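You operate a simulated robot arm through the tools that you are given. There is no shell and no other tool. Be economical: measure what you need, move in short steps, check, and stop when the job is done.

You are at the controls of a simulated robot arm. One attempt, no reset.

JOB
Fetch the bottle that says "shampoo" from the top of the sideboard and stand it on top of the pepper. Then put the blue book in the white basket. Then put the blue peg on the top of the mantel. Then take the yellow walking boot and leave it on the heat board. Then shut the pan cabinet door. Keep to this order. Set down upright: bottle.

It is judged by the outcome, as a careful person would: the job done as asked, and still so three seconds after it is handed in. It fails if anything else is knocked over, pushed out of place, dropped, spilled or broken.

ROBOT AND FRAMES
A 6-joint arm with a two-finger parallel gripper on a trunk, on a base that drives. Base frame: it is fixed to the floor where the robot stands at the start and does not move with it; the origin is under the middle of the robot, x ahead of it, y to its left, z up. Lengths are in m, angles in degrees, forces in N, time in s.
With the tool pointing down near the work surface it reaches from about 0.1 to 0.66 m from the robot's upright axis, wherever it stands. Its first joint turns from -166.0 to 166.0 degrees. Places, roughly: blue book [2, 3.75, 1]; blue peg (3x3x9 cm) [2.3, 3.7, 0.6]; heat board (50x20x2 cm) [2.2, -0.4, 0.9]; pan cabinet door [1.5, -2, 0.4]; pepper (8x8x8 cm) [1, -0.1, 0.9]; top of the mantel [4.9, 1.9, 1]; white basket (57x32x19 cm) [-0.8, 1.1, 0.6]; yellow walking boot [2.25, 2.25, 0.5]. Payload 4.1 kg.
The TCP is the grasp point between the finger pads, 0.023 m short of the fingertips. In the tool frame z runs along the fingers and y along their closing line. The gripper opens to 0.094 m. The fingers are 0.038 m wide and 0.01 m thick; the gripper's body (0.054 by 0.096 m) begins 0.039 m behind the TCP.
Orientation is that of the tool frame in the base frame, as [roll, pitch, yaw] about the fixed x, y, z axes, in that order (R = Rz(yaw) Ry(pitch) Rx(roll)). With the fingers straight down and closing along the base's y, the tool's x points along the base's -x, its y along +y and its z along -z.

CONTROLS
- The arm moves only by the tool send_rows. Its arguments are lists of equal length, an entry for each row: "translation": the shift along the tool's x, y, z in units of 20 mm (1.0 is 20 mm), a list of three; "dr": the turn, a rotation vector about the tool's x, y, z in units of 5 degrees (1.0 is 5 degrees), a list of three; "grip": the finger opening in m, from 0 to 0.094. In form: {"translation": [[dx, dy, dz], ...], "dr": [[ax, ay, az], ...], "grip": [grip, ...]}. A call has 1 to 20 rows; each row shifts and turns the commanded pose from where the row before left it, along the tool's axes as they then stand. A call with a number of a shift or a turn outside -1 to 1 is refused whole. A row lasts 0.2 s, in which the tool goes at most 0.05 m and 8.6 degrees; a call with a longer step from one row to the next is refused whole, and so is a gripper value outside its range. A pose out of reach is approached as far as the arm can. The call stops where the force on the tool passes 40 N (or 10 N more than at its start, if that is more) or the arm is blocked; 0.2 s more then pass. The fingers move at their own pace (about 0.045 m/s each) and stop on an object; they squeeze with about 41 N. The grip force told is the motor's: it shows also when the fingers shut on nothing. Time passes only in rows, and 0.2 s behind the last, so rows that do not move let the fingers close. The reply holds the time, the measured pose of the TCP, the force on the tool along the base axes, the opening and the grip force, in the units named above and with some noise, with the torque about the TCP (base axes, N m) and any sound that the robot's microphone picked up.
- Cameras (640 x 400 px; columns grow to the right, rows downward): "scene" is now at [0.0252, 0.132, 1.4781]; the picture's right is [-0.40, -0.92, 0.00], its down [-0.50, 0.22, -0.84] and it looks along [0.77, -0.33, -0.54] (base axes); focal length 262 px, centre (320, 200). "wrist" rides on the gripper at [0.086, 0.016, -0.075] in the tool frame; the picture's right is [-0.18, 0.98, 0.00], its down [-0.58, -0.11, -0.81] and it looks along [-0.79, -0.15, 0.59] (tool axes); focal length 243 px, centre (320, 200). There is no depth. A picture from a camera that has moved, and an enlarged one, comes with that camera's place and axes in the base frame and with its lens.
- snapshot(camera): a new picture of that camera. No time passes.
- raise_lower(by): slides the trunk up (or, below 0, down) by that many m; the arm and the scene camera ride with it, the base frame stays. It gives what a move gives, with no picture.
- roll_base(legs): drives the robot by 1 to 6 legs, each [ahead, turn to the left] in m and degrees, along the robot's own axes; the way and the turn of a leg run together, so that a leg with both is an arc; at most 1.5 m and 180 degrees a leg. The arm and the cameras ride along, it lands a little off, and it stops where it bumps. It gives what a move gives.
- pan_tilt(pan, tilt): turns the head with the scene camera to pan (to the left, within 155 degrees either way) and tilt (down, from -29 to 69), counted from straight ahead of the robot. It gives what a move gives.
- zoom(camera, box): a new picture of the part [left, top, right, bottom] of that camera's present view, enlarged. No time passes.
- hand_in(): hands the job in; it is judged then, once.

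Work in short steps. Places have to be worked out from the pictures, the camera data and where the tool is seen: move nearer, look again, correct. Check each grasp and each placing, and mend what went wrong. You have 165 turns and 120 pictures in all, those below and enlarged ones among them. Open the gripper and draw the arm clear of the work before you hand the job in, unless the task says otherwise; then end with one line.

The tools are called after ">>>" by a JSON object that holds its "name" and its "arguments". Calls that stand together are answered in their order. send_rows: Moves the arm, as the interface text tells. Its arguments: {"type":"object","properties":{"translation":{"type":"array"},"dr":{"type":"array"},"grip":{"type":"array"}},"required":["translation","dr","grip"]} The other tools are called the same way: raise_lower (by) slides the trunk up or down; roll_base (legs) drives the base; pan_tilt (pan, tilt) turns the head that bears the scene camera; snapshot (camera) takes a picture; zoom (camera, box) takes an enlarged picture of a part of a camera's view; hand_in () hands the job in.

At the start:

```text
time_s: 0.0
tcp_pos: [0.2927, 0.0518, 1.2711]
ee_rot: [-180.0, -0.1, -180.0]
ft_force: [0.8, -0.5, 0.5]
moment: [0.02, 0.01, -0.01]
opening: 0.0939
finger_force: 0.1
trunk travel left (down, up): [-0.425, 0.165]
robot x, y, heading: [-0.0008, -0.0019, -0.1]
head pan, tilt: [-23.5, 33.0]
```

scene: 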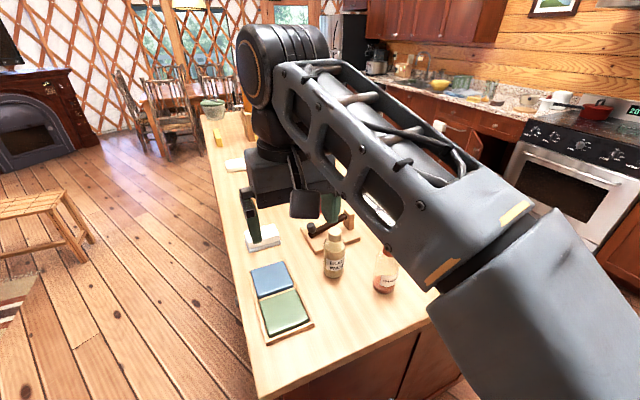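
wrist: 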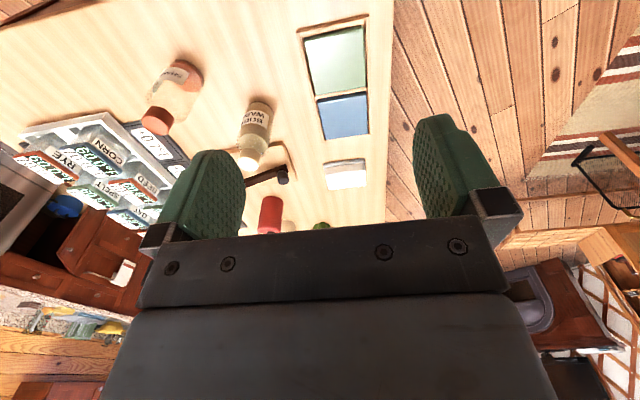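

The picture shows an island counter with bottles, a cabinet row and a mantel far off. I enlarge the island view first to read labels.

>>> {"name": "zoom", "arguments": {"camera": "scene", "box": [200, 80, 440, 350]}}

>>> {"name": "zoom", "arguments": {"camera": "wrist", "box": [0, 20, 400, 260]}}

```text
1.48 times, centred on (320, 215) of scene
camera zoom: at [0.0252, 0.132, 1.4781], right [-0.4, -0.92, 0.0], down [-0.5, 0.22, -0.84], along [0.77, -0.33, -0.54], focal length 388 px, centre (320, 178)
```

zoom: 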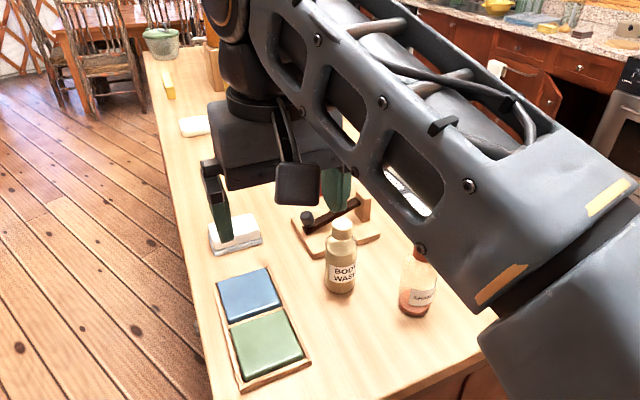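

```text
1.60 times, centred on (200, 140) of wrist
camera zoom: at [0.2055, 0.068, 1.3459], right [0.18, 0.98, 0.0], down [0.58, -0.11, 0.81], along [0.79, -0.15, -0.59], focal length 388 px, centre (512, 296)
```

zoom: 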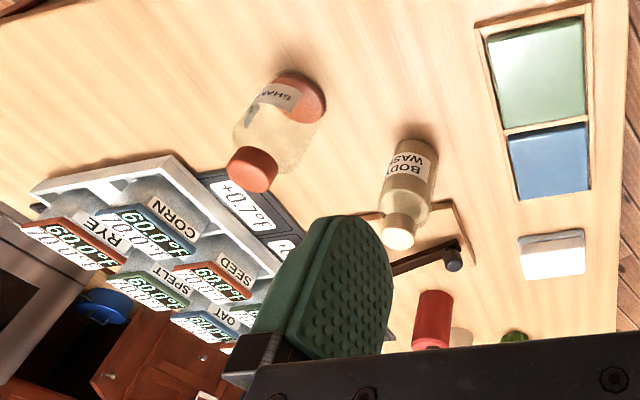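

The orange-capped bottle reads "SHAM…", the other "BODY WASH". Two-view triangulation puts the shampoo near [0.40, -0.235] on a top of z≈0.85. I move high above it and look again, which should also uncover the island.

>>> {"name": "send_rows", "arguments": {"translation": [[-0.1, -0.96, 0], [-0.1, -0.96, 0], [-0.1, -0.96, 0], [-0.1, -0.96, 0], [-0.1, -0.96, 0], [-0.1, -0.96, 0], [-0.1, -0.96, 0], [-0.1, -0.96, 0], [-0.1, -0.96, 0], [-0.1, -0.96, 0], [-0.1, -0.96, 0], [-0.1, -0.96, 0], [-0.1, -0.96, 0], [-0.1, -0.96, 0], [-0.1, -0.96, 0]], "dr": [[0, 0, 0], [0, 0, 0], [0, 0, 0], [0, 0, 0], [0, 0, 0], [0, 0, 0], [0, 0, 0], [0, 0, 0], [0, 0, 0], [0, 0, 0], [0, 0, 0], [0, 0, 0], [0, 0, 0], [0, 0, 0], [0, 0, 0]], "grip": [0.094, 0.094, 0.094, 0.094, 0.094, 0.094, 0.094, 0.094, 0.094, 0.094, 0.094, 0.094, 0.094, 0.094, 0.094]}}

>>> {"name": "snapshot", "arguments": {"camera": "wrist"}}

>>> {"name": "snapshot", "arguments": {"camera": "scene"}}

```text
time_s: 3.2
tcp_pos: [0.3227, -0.2386, 1.2722]
ee_rot: [179.9, -0.1, 179.9]
ft_force: [-0.9, 0.0, 0.2]
moment: [-0.04, 0.0, 0.02]
opening: 0.094
finger_force: 0.0
trunk travel left (down, up): [-0.425, 0.165]
robot x, y, heading: [0.0009, -0.0018, 0.1]
head pan, tilt: [-23.5, 33.0]
```

```text
115 pictures are left
camera wrist: at [0.2357, -0.221, 1.3465], right [0.18, 0.98, 0.0], down [0.58, -0.11, 0.81], along [0.79, -0.15, -0.59], focal length 243 px, centre (320, 200)
```

wrist: 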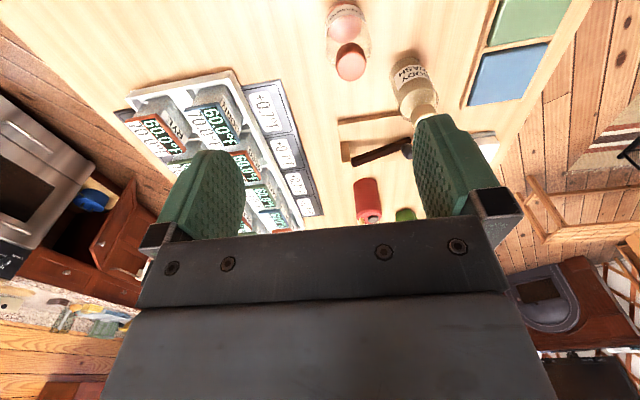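

```text
114 pictures are left
camera scene: at [0.0253, 0.1318, 1.4782], right [-0.4, -0.92, 0.0], down [-0.5, 0.22, -0.84], along [0.77, -0.33, -0.54], focal length 262 px, centre (320, 200)
```

scene: 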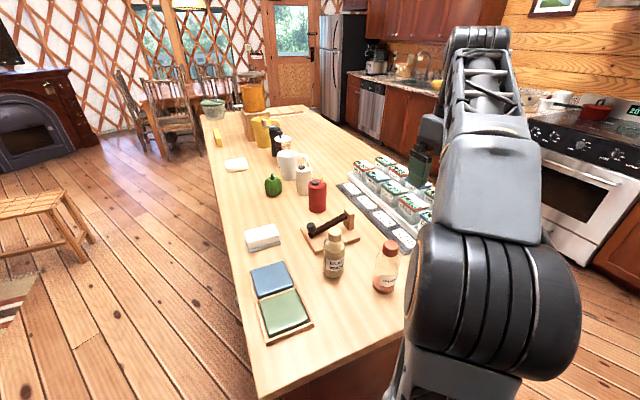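

The green pepper is at about [1.05, -0.07]; the shampoo's cap is at about [0.385, -0.21, 1.04]. I come down over it to z≈1.12 and look.

>>> {"name": "send_rows", "arguments": {"translation": [[-0.39, 0.18, 0.95], [-0.39, 0.18, 0.95], [-0.39, 0.18, 0.95], [-0.39, 0.18, 0.95], [-0.39, 0.18, 0.95], [-0.39, 0.18, 0.95], [-0.39, 0.18, 0.95], [-0.39, 0.18, 0.95]], "dr": [[0, 0, 0], [0, 0, 0], [0, 0, 0], [0, 0, 0], [0, 0, 0], [0, 0, 0], [0, 0, 0], [0, 0, 0]], "grip": [0.094, 0.094, 0.094, 0.094, 0.094, 0.094, 0.094, 0.094]}}

>>> {"name": "snapshot", "arguments": {"camera": "wrist"}}

>>> {"name": "snapshot", "arguments": {"camera": "scene"}}

```text
time_s: 5.0
tcp_pos: [0.3869, -0.2068, 1.1188]
ee_rot: [180.0, -0.1, -179.9]
ft_force: [0.3, -0.4, -0.1]
moment: [0.02, -0.01, 0.01]
opening: 0.0944
finger_force: 0.1
trunk travel left (down, up): [-0.425, 0.165]
robot x, y, heading: [0.0008, -0.0021, -0.1]
head pan, tilt: [-23.5, 33.0]
```

```text
113 pictures are left
camera wrist: at [0.2987, -0.1903, 1.1932], right [0.18, 0.98, 0.0], down [0.58, -0.11, 0.81], along [0.79, -0.15, -0.59], focal length 243 px, centre (320, 200)
```

wrist: 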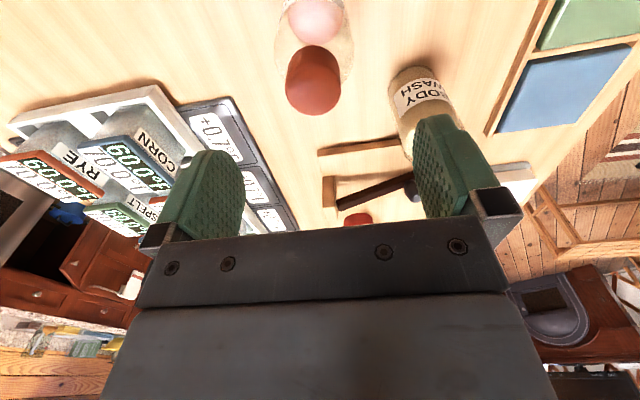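

```text
112 pictures are left
camera scene: at [0.0252, 0.132, 1.4782], right [-0.4, -0.92, 0.0], down [-0.5, 0.22, -0.84], along [0.77, -0.33, -0.54], focal length 262 px, centre (320, 200)
```

scene: 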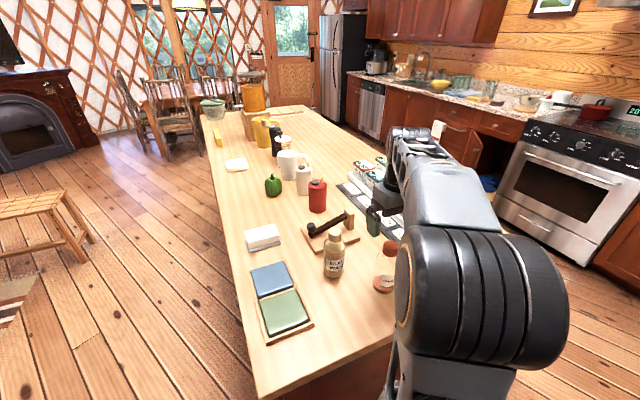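

The cap is at about [0.39, -0.212], almost below the TCP. I lower the tool to z≈1.045 and check heights from the scene camera.

>>> {"name": "send_rows", "arguments": {"translation": [[-0.05, -0.08, 0.9], [-0.05, -0.08, 0.9], [-0.05, -0.08, 0.9], [-0.05, -0.08, 0.9]], "dr": [[0, 0, 0], [0, 0, 0], [0, 0, 0], [0, 0, 0]], "grip": [0.094, 0.094, 0.094, 0.094]}}

>>> {"name": "zoom", "arguments": {"camera": "scene", "box": [320, 180, 440, 300]}}

>>> {"name": "snapshot", "arguments": {"camera": "wrist"}}

```text
time_s: 6.0
tcp_pos: [0.3899, -0.2144, 1.0469]
ee_rot: [180.0, -0.1, -180.0]
ft_force: [-0.5, -0.2, -0.3]
moment: [-0.01, 0.01, -0.02]
opening: 0.0939
finger_force: 0.1
trunk travel left (down, up): [-0.425, 0.165]
robot x, y, heading: [-0.0021, -0.0037, -0.3]
head pan, tilt: [-23.5, 33.0]
```

```text
3.33 times, centred on (380, 240) of scene
camera zoom: at [0.0252, 0.1319, 1.4782], right [-0.4, -0.92, 0.0], down [-0.5, 0.22, -0.84], along [0.77, -0.33, -0.54], focal length 872 px, centre (120, 67)
```

zoom: 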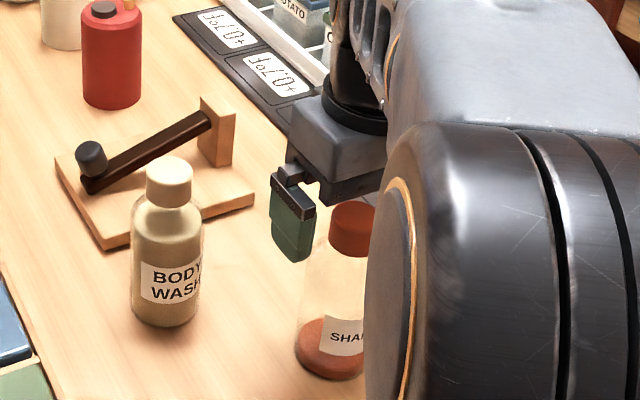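

```text
110 pictures are left
camera wrist: at [0.3024, -0.1978, 1.1214], right [0.18, 0.98, 0.0], down [0.58, -0.11, 0.81], along [0.79, -0.15, -0.59], focal length 243 px, centre (320, 200)
```

wrist: 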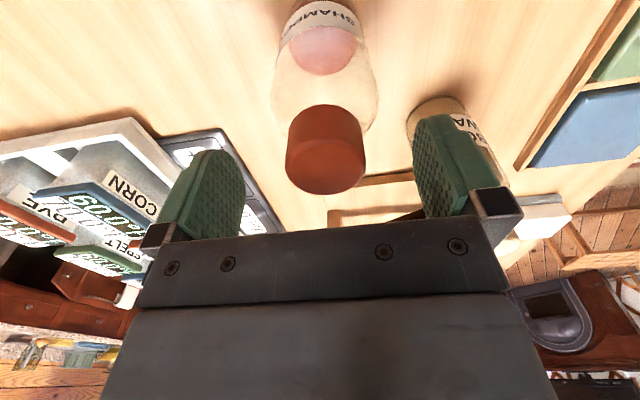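

The cap top is right at TCP level and centred. I descend 25 mm and close.

>>> {"name": "send_rows", "arguments": {"translation": [[0, 0, 0.65], [0, 0, 0.65], [0, 0, 0], [0, 0, 0], [0, 0, 0], [0, 0, 0], [0, 0, 0], [0, 0, 0]], "dr": [[0, 0, 0], [0, 0, 0], [0, 0, 0], [0, 0, 0], [0, 0, 0], [0, 0, 0], [0, 0, 0], [0, 0, 0]], "grip": [0.094, 0.094, 0.03, 0.02, 0.02, 0.02, 0.02, 0.02]}}

>>> {"name": "snapshot", "arguments": {"camera": "wrist"}}

```text
time_s: 7.8
tcp_pos: [0.3894, -0.2142, 1.0204]
ee_rot: [180.0, 0.0, -180.0]
ft_force: [0.4, -0.1, 0.2]
moment: [0.0, 0.01, 0.0]
opening: 0.0578
finger_force: 40.8
trunk travel left (down, up): [-0.425, 0.165]
robot x, y, heading: [0.0027, 0.0007, -0.1]
head pan, tilt: [-23.5, 33.0]
```

```text
109 pictures are left
camera wrist: at [0.3019, -0.1982, 1.0957], right [0.18, 0.98, 0.0], down [0.58, -0.11, 0.81], along [0.79, -0.15, -0.59], focal length 243 px, centre (320, 200)
```

wrist: 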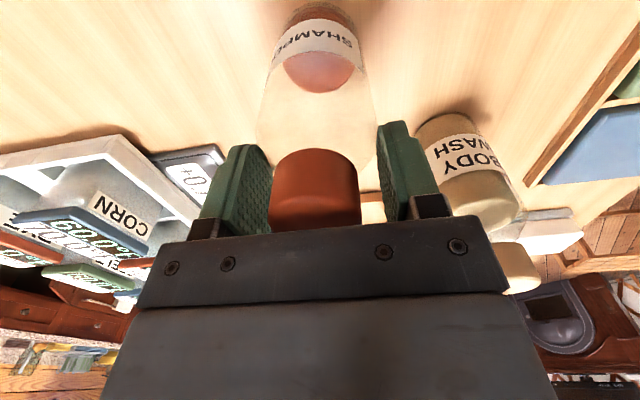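

The fingers hold something 58 mm wide at 41 N — the bottle's shoulder. I lift it.

>>> {"name": "send_rows", "arguments": {"translation": [[0, 0, -0.5], [0, 0, -1], [0, 0, -1], [0, 0, -1], [0, 0, -1], [0, 0, -1], [0, 0, -1]], "dr": [[0, 0, 0], [0, 0, 0], [0, 0, 0], [0, 0, 0], [0, 0, 0], [0, 0, 0], [0, 0, 0]], "grip": [0.02, 0.02, 0.02, 0.02, 0.02, 0.02, 0.02]}}

>>> {"name": "snapshot", "arguments": {"camera": "scene"}}

>>> {"name": "snapshot", "arguments": {"camera": "wrist"}}

```text
time_s: 9.4
tcp_pos: [0.3894, -0.2137, 1.1513]
ee_rot: [180.0, 0.0, -179.9]
ft_force: [0.1, -0.1, -0.2]
moment: [-0.02, 0.02, -0.04]
opening: 0.0583
finger_force: 41.3
trunk travel left (down, up): [-0.425, 0.165]
robot x, y, heading: [-0.0009, -0.0023, -0.1]
head pan, tilt: [-23.5, 33.0]
```

```text
108 pictures are left
camera scene: at [0.0252, 0.132, 1.4781], right [-0.4, -0.92, 0.0], down [-0.5, 0.22, -0.84], along [0.77, -0.33, -0.54], focal length 262 px, centre (320, 200)
```

scene: 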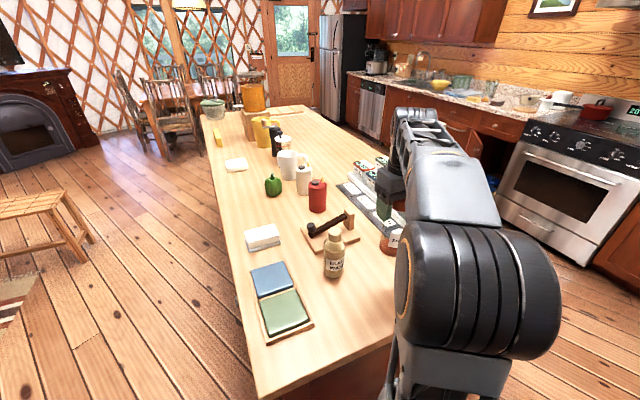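

```text
107 pictures are left
camera wrist: at [0.3022, -0.1973, 1.2265], right [0.18, 0.98, 0.0], down [0.58, -0.11, 0.81], along [0.79, -0.15, -0.59], focal length 243 px, centre (320, 200)
```

wrist: 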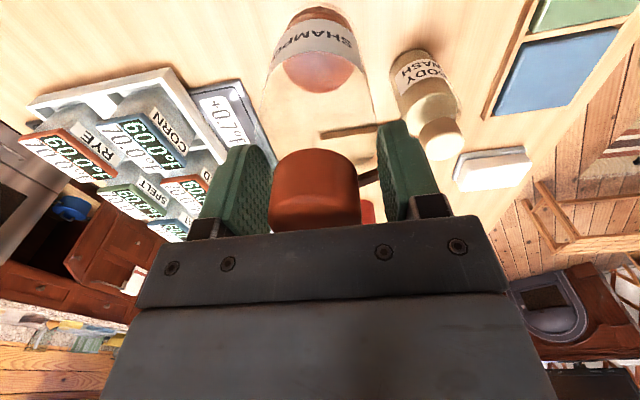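

The bottle is held upright. I raise it well clear and draw it in ahead of the robot before driving round to the left side of the island.

>>> {"name": "send_rows", "arguments": {"translation": [[0, 0, -1], [0, 0, -1], [0, 0, -1], [0, 0, -1], [0, 0, -1], [0, 0, -1], [0, 0, -1], [0.4, 0.95, 0], [0.4, 0.95, 0], [0.4, 0.95, 0], [0.4, 0.95, 0], [0.4, 0.95, 0], [0.4, 0.95, 0], [0.4, 0.95, 0], [0.4, 0.95, 0], [0.4, 0.95, 0], [0.4, 0.95, 0], [0.4, 0.95, 0]], "dr": [[0, 0, 0], [0, 0, 0], [0, 0, 0], [0, 0, 0], [0, 0, 0], [0, 0, 0], [0, 0, 0], [0, 0, 0], [0, 0, 0], [0, 0, 0], [0, 0, 0], [0, 0, 0], [0, 0, 0], [0, 0, 0], [0, 0, 0], [0, 0, 0], [0, 0, 0], [0, 0, 0]], "grip": [0.02, 0.02, 0.02, 0.02, 0.02, 0.02, 0.02, 0.02, 0.02, 0.02, 0.02, 0.02, 0.02, 0.02, 0.02, 0.02, 0.02, 0.02]}}

>>> {"name": "pan_tilt", "arguments": {"pan": 50, "tilt": 35}}

>>> {"name": "snapshot", "arguments": {"camera": "scene"}}

```text
time_s: 13.2
tcp_pos: [0.3005, -0.0053, 1.2914]
ee_rot: [179.9, -0.1, 179.9]
ft_force: [0.1, 0.8, -0.8]
moment: [-0.02, -0.01, -0.01]
opening: 0.058
finger_force: 41.0
trunk travel left (down, up): [-0.425, 0.165]
robot x, y, heading: [-0.0, 0.0013, -0.0]
head pan, tilt: [-23.5, 33.0]
```

```text
time_s: 14.7
tcp_pos: [0.2999, -0.0064, 1.2919]
ee_rot: [-180.0, -0.1, 180.0]
ft_force: [1.2, -0.8, -0.2]
moment: [-0.01, 0.0, -0.01]
opening: 0.058
finger_force: 40.8
trunk travel left (down, up): [-0.425, 0.165]
robot x, y, heading: [0.0004, -0.0029, 0.1]
head pan, tilt: [50.0, 35.0]
```

```text
106 pictures are left
camera scene: at [0.0001, 0.235, 1.475], right [0.77, -0.64, 0.0], down [-0.37, -0.44, -0.82], along [0.53, 0.63, -0.57], focal length 262 px, centre (320, 200)
```

scene: 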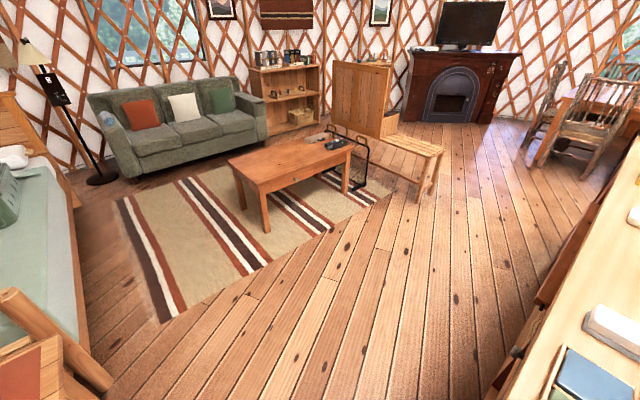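

The floor on the left of the island is free. I back off 0.2 m, turn, and drive round to about [1.0, 0.57].

>>> {"name": "roll_base", "arguments": {"legs": [[-0.2, 0], [0, 75], [0.6, 0], [0, -75], [1.05, 0]]}}

>>> {"name": "pan_tilt", "arguments": {"pan": -75, "tilt": 45}}

>>> {"name": "snapshot", "arguments": {"camera": "scene"}}

```text
time_s: 30.8
tcp_pos: [1.3203, 0.5618, 1.2914]
ee_rot: [179.9, 0.0, 179.8]
ft_force: [0.8, 0.2, 0.0]
moment: [0.0, -0.01, 0.01]
opening: 0.0578
finger_force: 40.5
trunk travel left (down, up): [-0.425, 0.165]
robot x, y, heading: [1.021, 0.5668, -0.1]
head pan, tilt: [50.0, 35.0]
```

```text
time_s: 32.8
tcp_pos: [1.3204, 0.5636, 1.2919]
ee_rot: [179.9, 0.0, 179.8]
ft_force: [0.3, 0.1, -0.9]
moment: [-0.01, 0.02, -0.01]
opening: 0.0579
finger_force: 41.5
trunk travel left (down, up): [-0.425, 0.165]
robot x, y, heading: [1.0192, 0.5724, -0.3]
head pan, tilt: [-75.0, 45.0]
```

```text
105 pictures are left
camera scene: at [0.9853, 0.6583, 1.4602], right [-0.97, -0.26, 0.0], down [-0.18, 0.68, -0.71], along [0.18, -0.68, -0.71], focal length 262 px, centre (320, 200)
```

scene: 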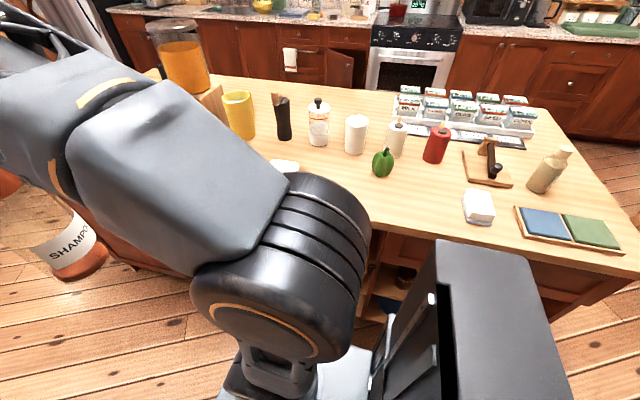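

The pepper stands clear in front. I enlarge it to get its place and the shape of its top.

>>> {"name": "zoom", "arguments": {"camera": "scene", "box": [330, 125, 430, 190]}}

```text
6.15 times, centred on (380, 158) of scene
camera zoom: at [0.9853, 0.6583, 1.4602], right [-0.97, -0.26, 0.0], down [-0.18, 0.68, -0.71], along [0.18, -0.68, -0.71], focal length 1610 px, centre (-49, 462)
```

zoom: 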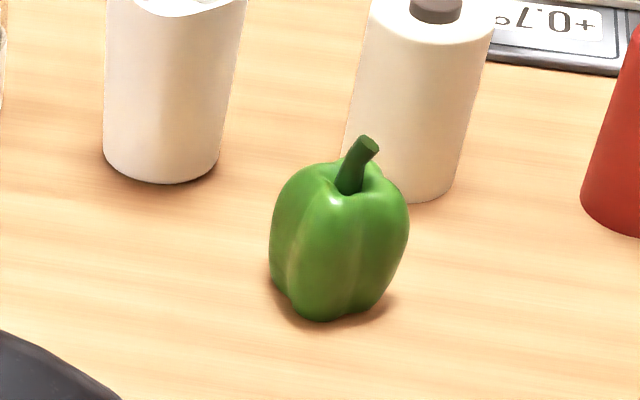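

Comparing both views, the counter is nearer z≈0.905 and the pepper near [0.96, -0.05]. I turn the robot to face the island and come a bit nearer.

>>> {"name": "roll_base", "arguments": {"legs": [[0, -90], [0.07, 0]]}}

>>> {"name": "pan_tilt", "arguments": {"pan": -10, "tilt": 48}}

>>> {"name": "snapshot", "arguments": {"camera": "scene"}}

>>> {"name": "snapshot", "arguments": {"camera": "wrist"}}

```text
time_s: 37.7
tcp_pos: [1.0139, 0.1963, 1.2907]
ee_rot: [-180.0, 0.0, 89.7]
ft_force: [0.1, -0.1, -0.9]
moment: [0.0, 0.0, 0.0]
opening: 0.0577
finger_force: 41.0
trunk travel left (down, up): [-0.425, 0.165]
robot x, y, heading: [1.018, 0.4976, -90.2]
head pan, tilt: [-75.0, 45.0]
```

```text
time_s: 39.0
tcp_pos: [1.0139, 0.1971, 1.2916]
ee_rot: [-180.0, 0.0, 89.7]
ft_force: [0.6, 0.2, -0.6]
moment: [0.01, 0.02, -0.01]
opening: 0.0575
finger_force: 40.8
trunk travel left (down, up): [-0.425, 0.165]
robot x, y, heading: [1.0163, 0.4961, -90.2]
head pan, tilt: [-10.0, 48.0]
```

```text
103 pictures are left
camera scene: at [1.1764, 0.4803, 1.456], right [-0.98, 0.18, 0.0], down [0.13, 0.73, -0.67], along [-0.12, -0.66, -0.74], focal length 262 px, centre (320, 200)
```

scene: 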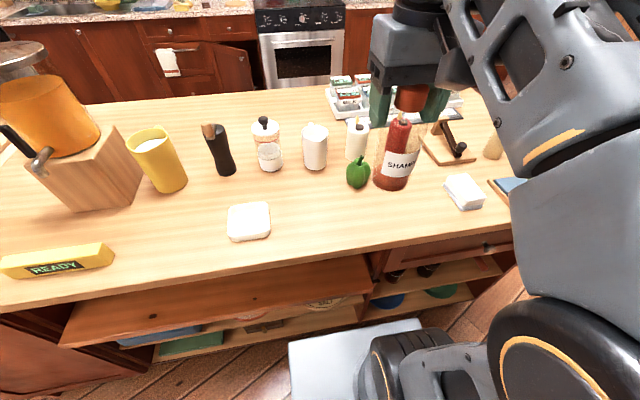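

```text
102 pictures are left
camera wrist: at [1.0288, 0.2841, 1.366], right [0.98, -0.19, 0.0], down [-0.11, -0.58, 0.81], along [-0.15, -0.79, -0.59], focal length 243 px, centre (320, 200)
```

wrist: 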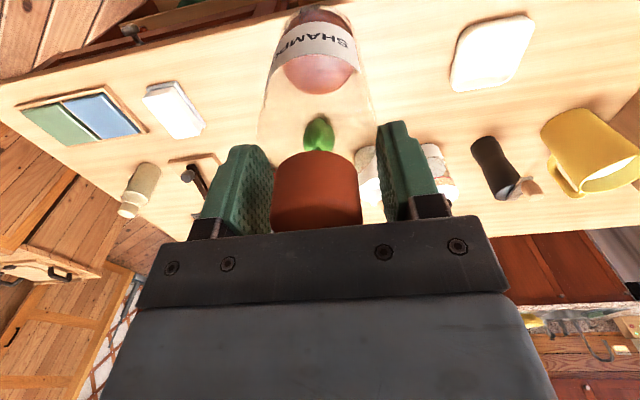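

The pepper triangulates to about [0.962, -0.065]. I carry the bottle over it, still high.

>>> {"name": "send_rows", "arguments": {"translation": [[-0.92, -0.186, 0], [-0.92, -0.186, 0], [-0.92, -0.186, 0], [-0.92, -0.186, 0], [-0.92, -0.186, 0], [-0.92, -0.186, 0], [-0.92, -0.186, 0], [-0.92, -0.186, 0], [-0.92, -0.186, 0], [-0.92, -0.186, 0], [-0.92, -0.186, 0], [-0.92, -0.186, 0], [-0.92, -0.186, 0], [-0.92, -0.186, 0]], "dr": [[0, 0, 0], [0, 0, 0], [0, 0, 0], [0, 0, 0], [0, 0, 0], [0, 0, 0], [0, 0, 0], [0, 0, 0], [0, 0, 0], [0, 0, 0], [0, 0, 0], [0, 0, 0], [0, 0, 0], [0, 0, 0]], "grip": [0.02, 0.02, 0.02, 0.02, 0.02, 0.02, 0.02, 0.02, 0.02, 0.02, 0.02, 0.02, 0.02, 0.02]}}

>>> {"name": "snapshot", "arguments": {"camera": "scene"}}

>>> {"name": "snapshot", "arguments": {"camera": "wrist"}}

```text
time_s: 42.0
tcp_pos: [0.9631, -0.0346, 1.2482]
ee_rot: [-180.0, 0.3, 89.7]
ft_force: [0.1, 0.0, 0.7]
moment: [-0.01, 0.0, -0.03]
opening: 0.0574
finger_force: 41.1
out of reach, approached as far as the arm can: row 9, 10, 11, 12, 13, 14
trunk travel left (down, up): [-0.425, 0.165]
robot x, y, heading: [1.0197, 0.4992, -90.3]
head pan, tilt: [-10.0, 48.0]
```

```text
101 pictures are left
camera scene: at [1.1764, 0.4802, 1.456], right [-0.98, 0.18, 0.0], down [0.13, 0.73, -0.67], along [-0.12, -0.66, -0.74], focal length 262 px, centre (320, 200)
```

scene: 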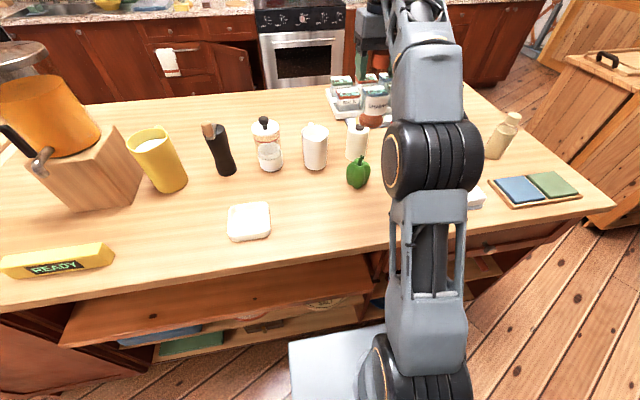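

```text
100 pictures are left
camera wrist: at [0.9786, 0.0519, 1.322], right [0.98, -0.19, 0.0], down [-0.11, -0.58, 0.81], along [-0.15, -0.79, -0.59], focal length 243 px, centre (320, 200)
```

wrist: 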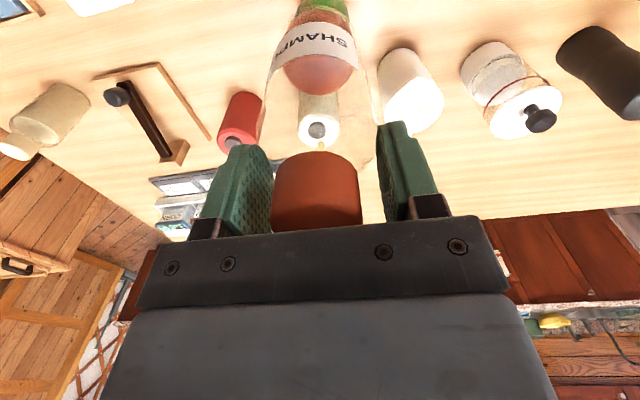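

The arm ran out of reach at this height. Raising the trunk while lowering the tool gives more reach, so I raise it 0.12 m first.

>>> {"name": "raise_lower", "arguments": {"by": 0.12}}

>>> {"name": "send_rows", "arguments": {"translation": [[0, 0, 1], [0, 0, 1], [0, 0, 1], [0, 0, 1], [0, 0, 1], [0, 0, 1]], "dr": [[0, 0, 0], [0, 0, 0], [0, 0, 0], [0, 0, 0], [0, 0, 0], [0, 0, 0]], "grip": [0.02, 0.02, 0.02, 0.02, 0.02, 0.02]}}

```text
time_s: 43.5
tcp_pos: [0.9638, -0.0344, 1.3682]
ee_rot: [-180.0, 0.1, 89.7]
ft_force: [-0.4, -0.3, -0.6]
moment: [-0.03, -0.03, -0.02]
opening: 0.0572
finger_force: 41.0
trunk travel left (down, up): [-0.545, 0.045]
robot x, y, heading: [1.0203, 0.4996, -90.0]
head pan, tilt: [-10.0, 48.0]
```

```text
time_s: 44.9
tcp_pos: [0.9629, -0.0343, 1.2464]
ee_rot: [180.0, 0.2, 89.8]
ft_force: [-1.1, -0.6, -0.8]
moment: [0.02, 0.02, -0.04]
opening: 0.0571
finger_force: 41.1
trunk travel left (down, up): [-0.545, 0.045]
robot x, y, heading: [1.0199, 0.4963, -90.2]
head pan, tilt: [-10.0, 48.0]
```

Now reachable. I go to above the pepper with y ≈ -0.06 and z ≈ 1.17 and look.

>>> {"name": "send_rows", "arguments": {"translation": [[-0.33, 0, 0.95], [-0.33, 0, 0.95], [-0.33, 0, 0.95], [-0.33, 0, 0.95]], "dr": [[0, 0, 0], [0, 0, 0], [0, 0, 0], [0, 0, 0]], "grip": [0.02, 0.02, 0.02, 0.02]}}

>>> {"name": "zoom", "arguments": {"camera": "scene", "box": [280, 60, 480, 220]}}

>>> {"name": "snapshot", "arguments": {"camera": "wrist"}}

```text
time_s: 45.9
tcp_pos: [0.9633, -0.0619, 1.171]
ee_rot: [-179.9, 0.1, 89.9]
ft_force: [-0.2, -0.1, -0.7]
moment: [0.01, 0.04, -0.01]
opening: 0.057
finger_force: 41.4
trunk travel left (down, up): [-0.545, 0.045]
robot x, y, heading: [1.0202, 0.4929, -90.5]
head pan, tilt: [-10.0, 48.0]
```

```text
2.50 times, centred on (380, 140) of scene
camera zoom: at [1.1764, 0.4799, 1.576], right [-0.98, 0.18, 0.0], down [0.13, 0.73, -0.67], along [-0.12, -0.66, -0.74], focal length 654 px, centre (170, 350)
```

zoom: 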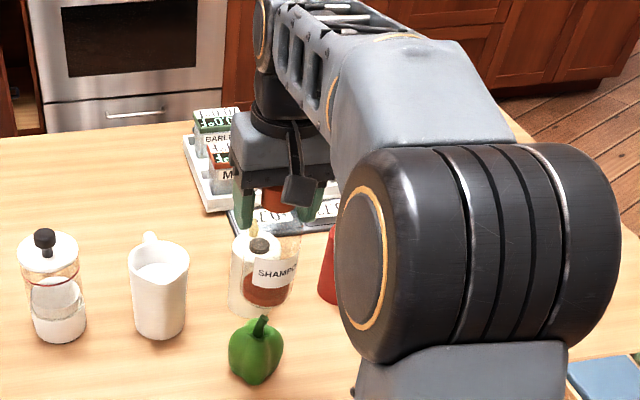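

```text
98 pictures are left
camera wrist: at [0.9785, 0.0246, 1.2459], right [0.98, -0.19, 0.0], down [-0.11, -0.58, 0.81], along [-0.15, -0.79, -0.59], focal length 243 px, centre (320, 200)
```

wrist: 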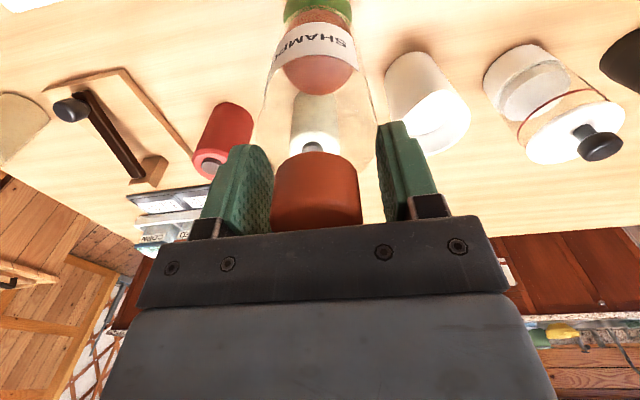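

Parallax from the trunk raise gives the pepper's centre ≈ [0.966, -0.06, 0.945]. I look closely at the bottle's bottom versus the pepper.

>>> {"name": "zoom", "arguments": {"camera": "scene", "box": [335, 130, 405, 220]}}

>>> {"name": "zoom", "arguments": {"camera": "wrist", "box": [240, 0, 400, 100]}}

```text
4.44 times, centred on (370, 175) of scene
camera zoom: at [1.1764, 0.4799, 1.576], right [-0.98, 0.18, 0.0], down [0.13, 0.73, -0.67], along [-0.12, -0.66, -0.74], focal length 1163 px, centre (98, 311)
```

zoom: 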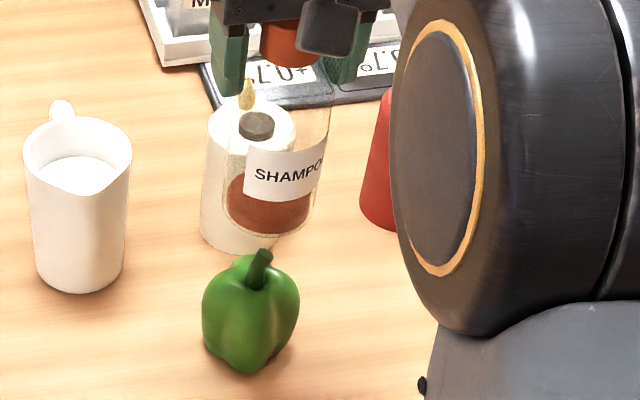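

```text
4.00 times, centred on (320, 50) of wrist
camera zoom: at [0.9785, 0.0246, 1.2459], right [0.98, -0.19, 0.0], down [-0.11, -0.58, 0.81], along [-0.15, -0.79, -0.59], focal length 970 px, centre (320, 800)
```

zoom: 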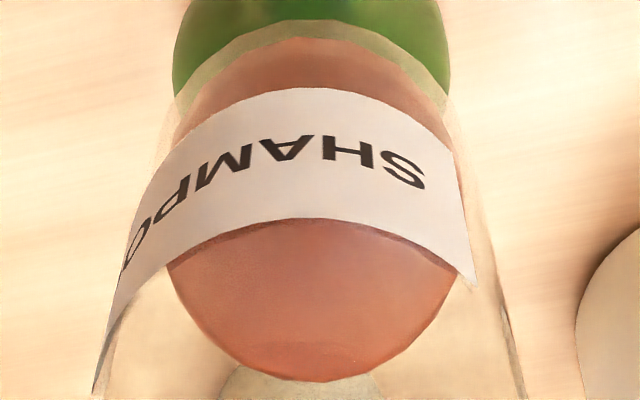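

The bottle's bottom is at z≈1.05, about 65 mm above the pepper's stem. I lower 45 mm, then look.

>>> {"name": "send_rows", "arguments": {"translation": [[0.05, 0.1, 0.75], [0.05, 0.05, 0.75], [0, 0, 0.75]], "dr": [[0, 0, 0], [0, 0, 0], [0, 0, 0]], "grip": [0.02, 0.02, 0.02]}}

>>> {"name": "zoom", "arguments": {"camera": "scene", "box": [335, 130, 405, 220]}}

```text
time_s: 46.7
tcp_pos: [0.9657, -0.0597, 1.1281]
ee_rot: [-180.0, 0.2, 89.8]
ft_force: [0.6, 0.9, -0.8]
moment: [-0.03, 0.0, 0.0]
opening: 0.0569
finger_force: 40.7
trunk travel left (down, up): [-0.545, 0.045]
robot x, y, heading: [1.0209, 0.4997, -90.3]
head pan, tilt: [-10.0, 48.0]
```

```text
4.44 times, centred on (370, 175) of scene
camera zoom: at [1.1764, 0.4802, 1.576], right [-0.98, 0.18, 0.0], down [0.13, 0.73, -0.67], along [-0.12, -0.66, -0.74], focal length 1163 px, centre (98, 311)
```

zoom: 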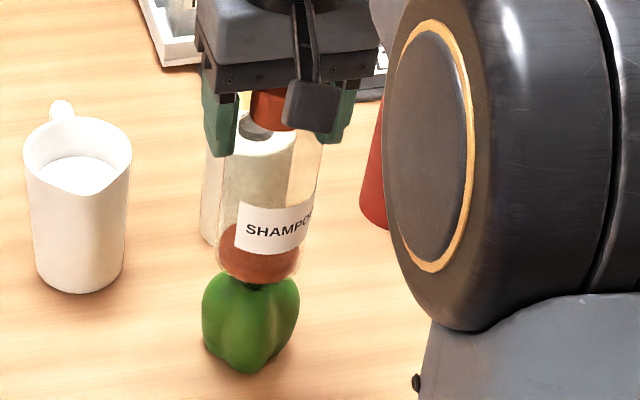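

Nearly touching and well centred (about 2-3 mm off in x). I correct that and lower in small steps until force shows.

>>> {"name": "send_rows", "arguments": {"translation": [[0, 0.12, 0.25], [0, 0, 0.25], [0, 0, 0.2]], "dr": [[0, 0, 0], [0, 0, 0], [0, 0, 0]], "grip": [0.02, 0.02, 0.02]}}

```text
time_s: 47.5
tcp_pos: [0.967, -0.0605, 1.1129]
ee_rot: [180.0, 0.1, 89.7]
ft_force: [0.0, 0.0, -0.7]
moment: [-0.02, -0.01, -0.02]
opening: 0.0569
finger_force: 41.3
trunk travel left (down, up): [-0.545, 0.045]
robot x, y, heading: [1.0217, 0.5038, -90.3]
head pan, tilt: [-10.0, 48.0]
```

>>> {"name": "send_rows", "arguments": {"translation": [[0, 0, 0.15], [0, 0, 0.15]], "dr": [[0, 0, 0], [0, 0, 0]], "grip": [0.02, 0.02]}}

>>> {"name": "zoom", "arguments": {"camera": "scene", "box": [335, 130, 405, 220]}}

```text
time_s: 48.1
tcp_pos: [0.9682, -0.0606, 1.107]
ee_rot: [179.9, 0.0, 89.6]
ft_force: [0.0, -0.2, -0.7]
moment: [0.0, 0.01, -0.01]
opening: 0.057
finger_force: 40.9
trunk travel left (down, up): [-0.545, 0.045]
robot x, y, heading: [1.0169, 0.4978, -90.3]
head pan, tilt: [-10.0, 48.0]
```

```text
4.44 times, centred on (370, 175) of scene
camera zoom: at [1.1764, 0.4802, 1.576], right [-0.98, 0.18, 0.0], down [0.13, 0.73, -0.67], along [-0.12, -0.66, -0.74], focal length 1163 px, centre (98, 311)
```

zoom: 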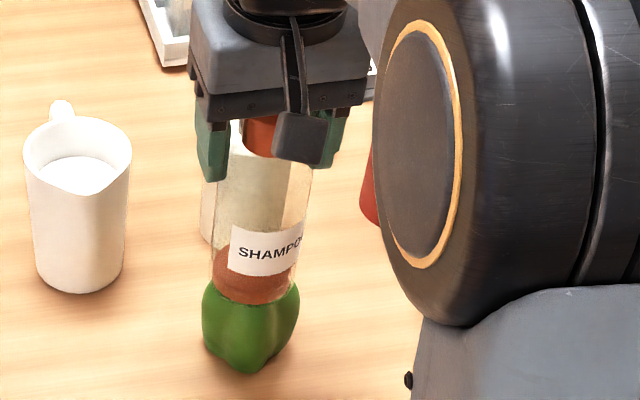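

No contact force yet; I continue in small steps.

>>> {"name": "send_rows", "arguments": {"translation": [[0, 0, 0.15], [0, 0, 0.15]], "dr": [[0, 0, 0], [0, 0, 0]], "grip": [0.02, 0.02]}}

```text
time_s: 48.7
tcp_pos: [0.9686, -0.0593, 1.101]
ee_rot: [-180.0, 0.1, 89.6]
ft_force: [0.6, 0.1, -0.7]
moment: [-0.02, 0.02, -0.03]
opening: 0.057
finger_force: 41.1
trunk travel left (down, up): [-0.545, 0.045]
robot x, y, heading: [1.0178, 0.5017, -90.0]
head pan, tilt: [-10.0, 48.0]
```

>>> {"name": "send_rows", "arguments": {"translation": [[0, 0, 0.15], [0, 0, 0.1]], "dr": [[0, 0, 0], [0, 0, 0]], "grip": [0.02, 0.02]}}

>>> {"name": "zoom", "arguments": {"camera": "scene", "box": [335, 130, 405, 220]}}

```text
time_s: 49.3
tcp_pos: [0.9684, -0.0609, 1.0968]
ee_rot: [-180.0, 0.2, 89.7]
ft_force: [-0.4, -0.1, 1.2]
moment: [0.01, -0.02, -0.02]
opening: 0.0565
finger_force: 40.6
trunk travel left (down, up): [-0.545, 0.045]
robot x, y, heading: [1.0218, 0.4969, -90.2]
head pan, tilt: [-10.0, 48.0]
```

```text
4.44 times, centred on (370, 175) of scene
camera zoom: at [1.1764, 0.4804, 1.576], right [-0.98, 0.18, 0.0], down [0.13, 0.73, -0.67], along [-0.12, -0.66, -0.74], focal length 1163 px, centre (98, 311)
```

zoom: 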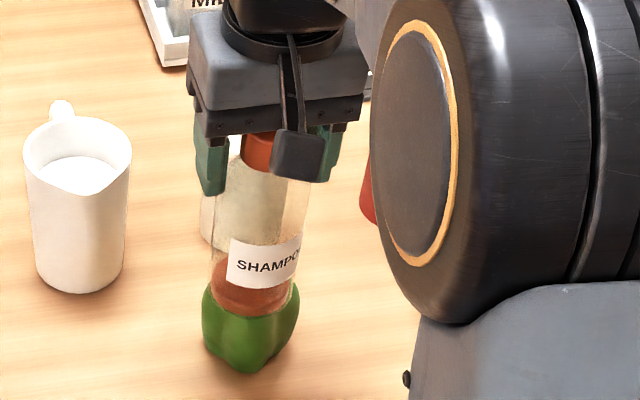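

A hint of contact (Fz +1.2). One more small step to confirm.

>>> {"name": "send_rows", "arguments": {"translation": [[0, 0, 0.1], [0, 0, 0]], "dr": [[0, 0, 0], [0, 0, 0]], "grip": [0.02, 0.02]}}

```text
time_s: 49.9
tcp_pos: [0.9689, -0.0599, 1.0956]
ee_rot: [-179.9, 0.4, 89.8]
ft_force: [0.3, 0.0, 17.8]
moment: [0.29, -0.02, 0.01]
opening: 0.0569
finger_force: 40.9
trunk travel left (down, up): [-0.545, 0.045]
robot x, y, heading: [1.0226, 0.4972, -90.3]
head pan, tilt: [-10.0, 48.0]
```

Firm contact at Fz 18 N. I ease off half a millimetre so only the weight rests, then open the fingers just slightly and check stability.

>>> {"name": "send_rows", "arguments": {"translation": [[0, 0, -0.04], [0, 0, 0], [0, 0, 0]], "dr": [[0, 0, 0], [0, 0, 0], [0, 0, 0]], "grip": [0.02, 0.02, 0.02]}}

>>> {"name": "send_rows", "arguments": {"translation": [[0, 0, 0], [0, 0, 0]], "dr": [[0, 0, 0], [0, 0, 0]], "grip": [0.061, 0.061]}}

>>> {"name": "zoom", "arguments": {"camera": "scene", "box": [335, 130, 405, 220]}}

```text
time_s: 50.7
tcp_pos: [0.9686, -0.0592, 1.0952]
ee_rot: [180.0, 0.3, 89.8]
ft_force: [-0.1, -1.8, 17.8]
moment: [-0.07, 0.06, 0.03]
opening: 0.0571
finger_force: 41.2
trunk travel left (down, up): [-0.545, 0.045]
robot x, y, heading: [1.0202, 0.5006, -90.2]
head pan, tilt: [-10.0, 48.0]
```

```text
time_s: 51.3
tcp_pos: [0.9684, -0.0603, 1.0942]
ee_rot: [-180.0, 0.1, 89.7]
ft_force: [0.7, 0.0, 0.6]
moment: [0.0, 0.02, 0.01]
opening: 0.061
finger_force: 0.1
trunk travel left (down, up): [-0.545, 0.045]
robot x, y, heading: [1.0222, 0.497, -90.2]
head pan, tilt: [-10.0, 48.0]
```

```text
4.44 times, centred on (370, 175) of scene
camera zoom: at [1.1764, 0.4802, 1.5759], right [-0.98, 0.18, 0.0], down [0.13, 0.73, -0.67], along [-0.12, -0.66, -0.74], focal length 1163 px, centre (98, 311)
```

zoom: 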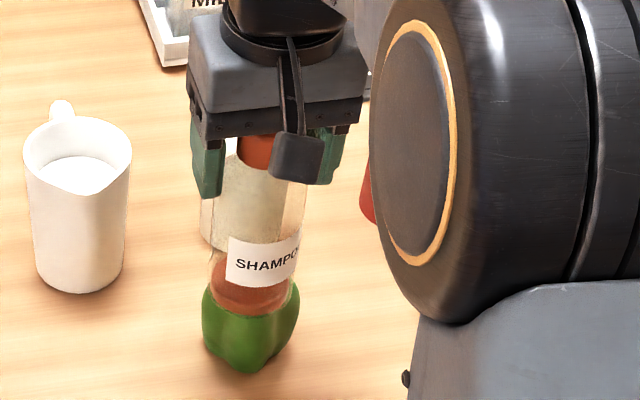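

It stands with fingers loose. I open fully, wait, and check with the wrist camera.

>>> {"name": "send_rows", "arguments": {"translation": [[0, 0, 0], [0, 0, 0], [0, 0, 0], [0, 0, 0], [0, 0, 0]], "dr": [[0, 0, 0], [0, 0, 0], [0, 0, 0], [0, 0, 0], [0, 0, 0]], "grip": [0.07, 0.08, 0.094, 0.094, 0.094]}}

>>> {"name": "snapshot", "arguments": {"camera": "wrist"}}

```text
time_s: 52.5
tcp_pos: [0.9679, -0.06, 1.0942]
ee_rot: [180.0, 0.2, 89.8]
ft_force: [-0.5, 0.8, 0.3]
moment: [0.0, -0.01, -0.03]
opening: 0.0939
finger_force: 0.1
trunk travel left (down, up): [-0.545, 0.045]
robot x, y, heading: [1.021, 0.4963, -90.1]
head pan, tilt: [-10.0, 48.0]
```

```text
91 pictures are left
camera wrist: at [0.9839, 0.027, 1.1689], right [0.98, -0.19, 0.0], down [-0.11, -0.58, 0.81], along [-0.15, -0.79, -0.59], focal length 243 px, centre (320, 200)
```

wrist: 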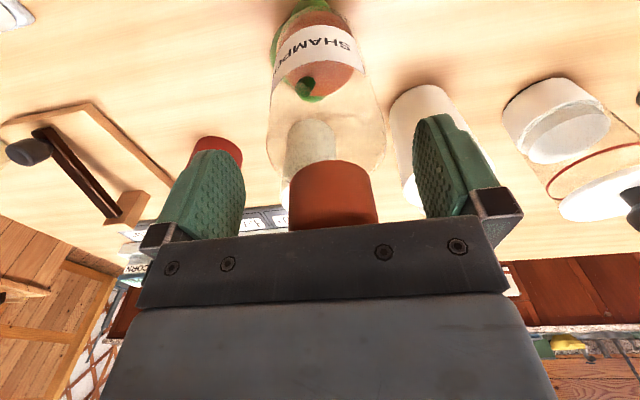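

The bottle may have leaned a little toward +x. I check with the scene camera before moving.

>>> {"name": "zoom", "arguments": {"camera": "scene", "box": [335, 130, 405, 220]}}

```text
4.44 times, centred on (370, 175) of scene
camera zoom: at [1.1764, 0.4803, 1.576], right [-0.98, 0.18, 0.0], down [0.13, 0.73, -0.67], along [-0.12, -0.66, -0.74], focal length 1163 px, centre (98, 311)
```

zoom: 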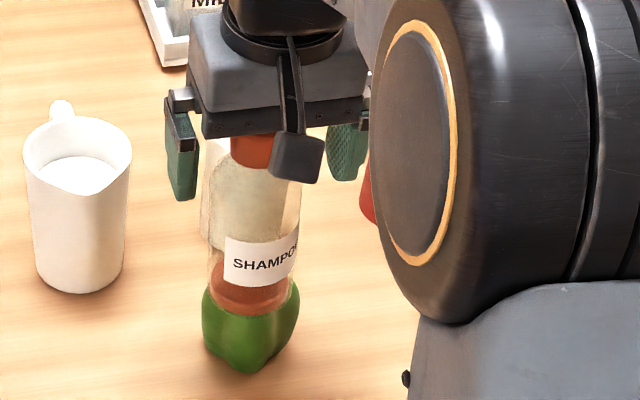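

A small lean of perhaps 3°. I wait 2 s and compare to see whether it is at rest.

>>> {"name": "send_rows", "arguments": {"translation": [[0, 0, 0], [0, 0, 0], [0, 0, 0], [0, 0, 0], [0, 0, 0], [0, 0, 0], [0, 0, 0], [0, 0, 0], [0, 0, 0], [0, 0, 0]], "dr": [[0, 0, 0], [0, 0, 0], [0, 0, 0], [0, 0, 0], [0, 0, 0], [0, 0, 0], [0, 0, 0], [0, 0, 0], [0, 0, 0], [0, 0, 0]], "grip": [0.094, 0.094, 0.094, 0.094, 0.094, 0.094, 0.094, 0.094, 0.094, 0.094]}}

>>> {"name": "snapshot", "arguments": {"camera": "wrist"}}

```text
time_s: 54.7
tcp_pos: [0.9688, -0.0609, 1.0936]
ee_rot: [-180.0, 0.1, 89.7]
ft_force: [-0.5, -0.5, 0.7]
moment: [-0.01, -0.01, 0.01]
opening: 0.0942
finger_force: 0.1
trunk travel left (down, up): [-0.545, 0.045]
robot x, y, heading: [1.0193, 0.4945, -90.2]
head pan, tilt: [-10.0, 48.0]
```

```text
89 pictures are left
camera wrist: at [0.9839, 0.0269, 1.1689], right [0.98, -0.19, 0.0], down [-0.11, -0.58, 0.81], along [-0.15, -0.79, -0.59], focal length 243 px, centre (320, 200)
```

wrist: 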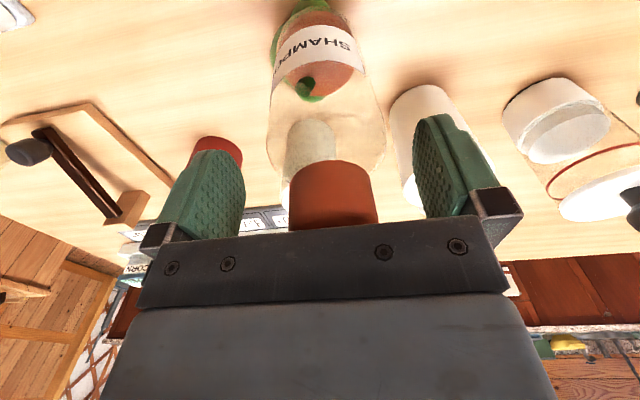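

It is at rest and upright within a few degrees, on the middle of the pepper. I raise the tool straight up and check again.

>>> {"name": "send_rows", "arguments": {"translation": [[0, 0.1, -0.5], [0, 0, -0.8], [0, 0, -1], [0, 0, -1], [0, 0, -1], [0.3, 0, -1], [0.6, 0, -1], [1, 0, -0.5], [1, 0, 0], [1, 0, 0], [1, 0, 0], [1, 0, 0]], "dr": [[0, 0, 0], [0, 0, 0], [0, 0, 0], [0, 0, 0], [0, 0, 0], [0, 0, 0], [0, 0, 0], [0, 0, 0], [0, 0, 0], [0, 0, 0], [0, 0, 0], [0, 0, 0]], "grip": [0.094, 0.094, 0.094, 0.094, 0.094, 0.094, 0.094, 0.094, 0.094, 0.094, 0.094, 0.094]}}

>>> {"name": "snapshot", "arguments": {"camera": "scene"}}

```text
time_s: 57.3
tcp_pos: [0.9714, 0.0585, 1.2315]
ee_rot: [-180.0, 0.3, 89.7]
ft_force: [0.6, 0.8, -0.4]
moment: [-0.02, -0.02, 0.01]
opening: 0.0943
finger_force: 0.0
trunk travel left (down, up): [-0.545, 0.045]
robot x, y, heading: [1.0203, 0.4982, -90.3]
head pan, tilt: [-10.0, 48.0]
```

```text
88 pictures are left
camera scene: at [1.1764, 0.4807, 1.576], right [-0.98, 0.18, 0.0], down [0.13, 0.73, -0.67], along [-0.12, -0.66, -0.74], focal length 262 px, centre (320, 200)
```

scene: 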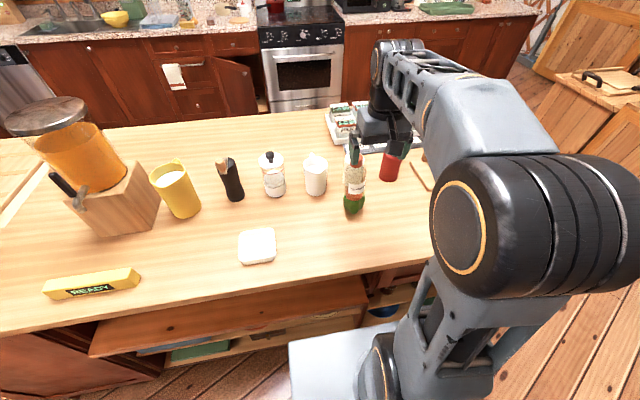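

>>> {"name": "zoom", "arguments": {"camera": "scene", "box": [310, 120, 410, 220]}}

```text
4.00 times, centred on (360, 170) of scene
camera zoom: at [1.1764, 0.4807, 1.576], right [-0.98, 0.18, 0.0], down [0.13, 0.73, -0.67], along [-0.12, -0.66, -0.74], focal length 1047 px, centre (160, 320)
```

zoom: 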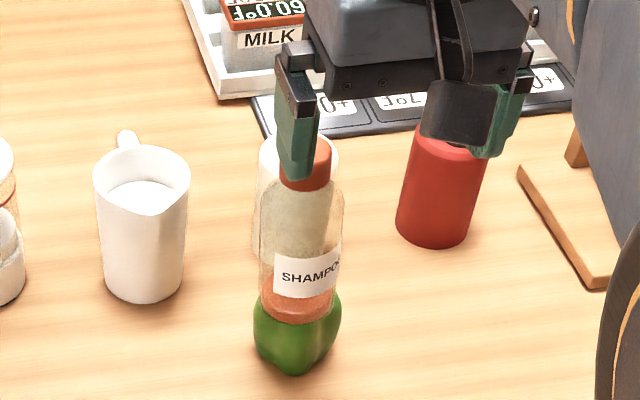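

The bottle stands upright on the pepper, untouched. I raise and draw in the arm, back off from the island, and look toward the bookcase and room.

>>> {"name": "send_rows", "arguments": {"translation": [[0.5, 0, -1], [0.5, 0, -1], [1, 0, 0], [1, 0, 0], [1, 0, 0], [1, 0, 0], [1, 0, 0]], "dr": [[0, 0, 0], [0, 0, 0], [0, 0, 0], [0, 0, 0], [0, 0, 0], [0, 0, 0], [0, 0, 0]], "grip": [0.094, 0.094, 0.094, 0.094, 0.094, 0.094, 0.094]}}

>>> {"name": "roll_base", "arguments": {"legs": [[-0.25, 0], [0, -100]]}}

>>> {"name": "pan_tilt", "arguments": {"pan": -100, "tilt": 25}}

>>> {"name": "snapshot", "arguments": {"camera": "scene"}}

```text
time_s: 58.9
tcp_pos: [0.9699, 0.1782, 1.2695]
ee_rot: [180.0, 0.2, 89.7]
ft_force: [0.0, -0.5, -0.1]
moment: [-0.01, -0.02, -0.02]
opening: 0.0941
finger_force: 0.0
trunk travel left (down, up): [-0.545, 0.045]
robot x, y, heading: [1.0165, 0.4945, -90.2]
head pan, tilt: [-10.0, 48.0]
```

```text
time_s: 65.0
tcp_pos: [0.7173, 0.8511, 1.2693]
ee_rot: [180.0, 0.1, -10.5]
ft_force: [0.0, 0.3, -0.3]
moment: [-0.01, 0.01, 0.02]
opening: 0.094
finger_force: 0.0
trunk travel left (down, up): [-0.545, 0.045]
robot x, y, heading: [1.024, 0.7465, 169.4]
head pan, tilt: [-10.0, 48.0]
```

```text
time_s: 66.6
tcp_pos: [0.7165, 0.8523, 1.2688]
ee_rot: [179.9, 0.0, -10.4]
ft_force: [-0.6, 0.8, -0.2]
moment: [0.0, 0.01, 0.03]
opening: 0.094
finger_force: 0.1
trunk travel left (down, up): [-0.545, 0.045]
robot x, y, heading: [1.0214, 0.7455, 169.5]
head pan, tilt: [-100.0, 25.0]
```

```text
86 pictures are left
camera scene: at [1.0858, 0.6586, 1.6107], right [0.94, -0.35, 0.0], down [-0.15, -0.4, -0.91], along [0.32, 0.85, -0.42], focal length 262 px, centre (320, 200)
```

scene: 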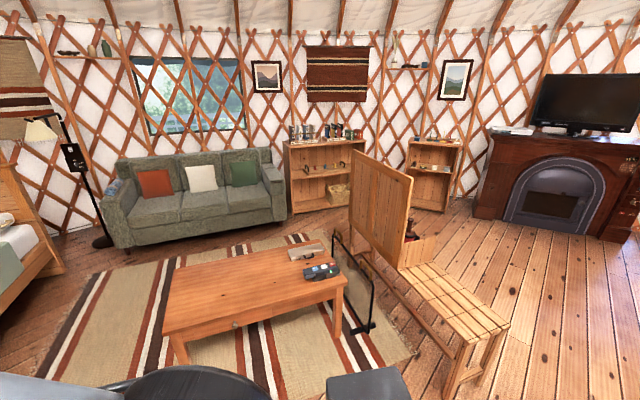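

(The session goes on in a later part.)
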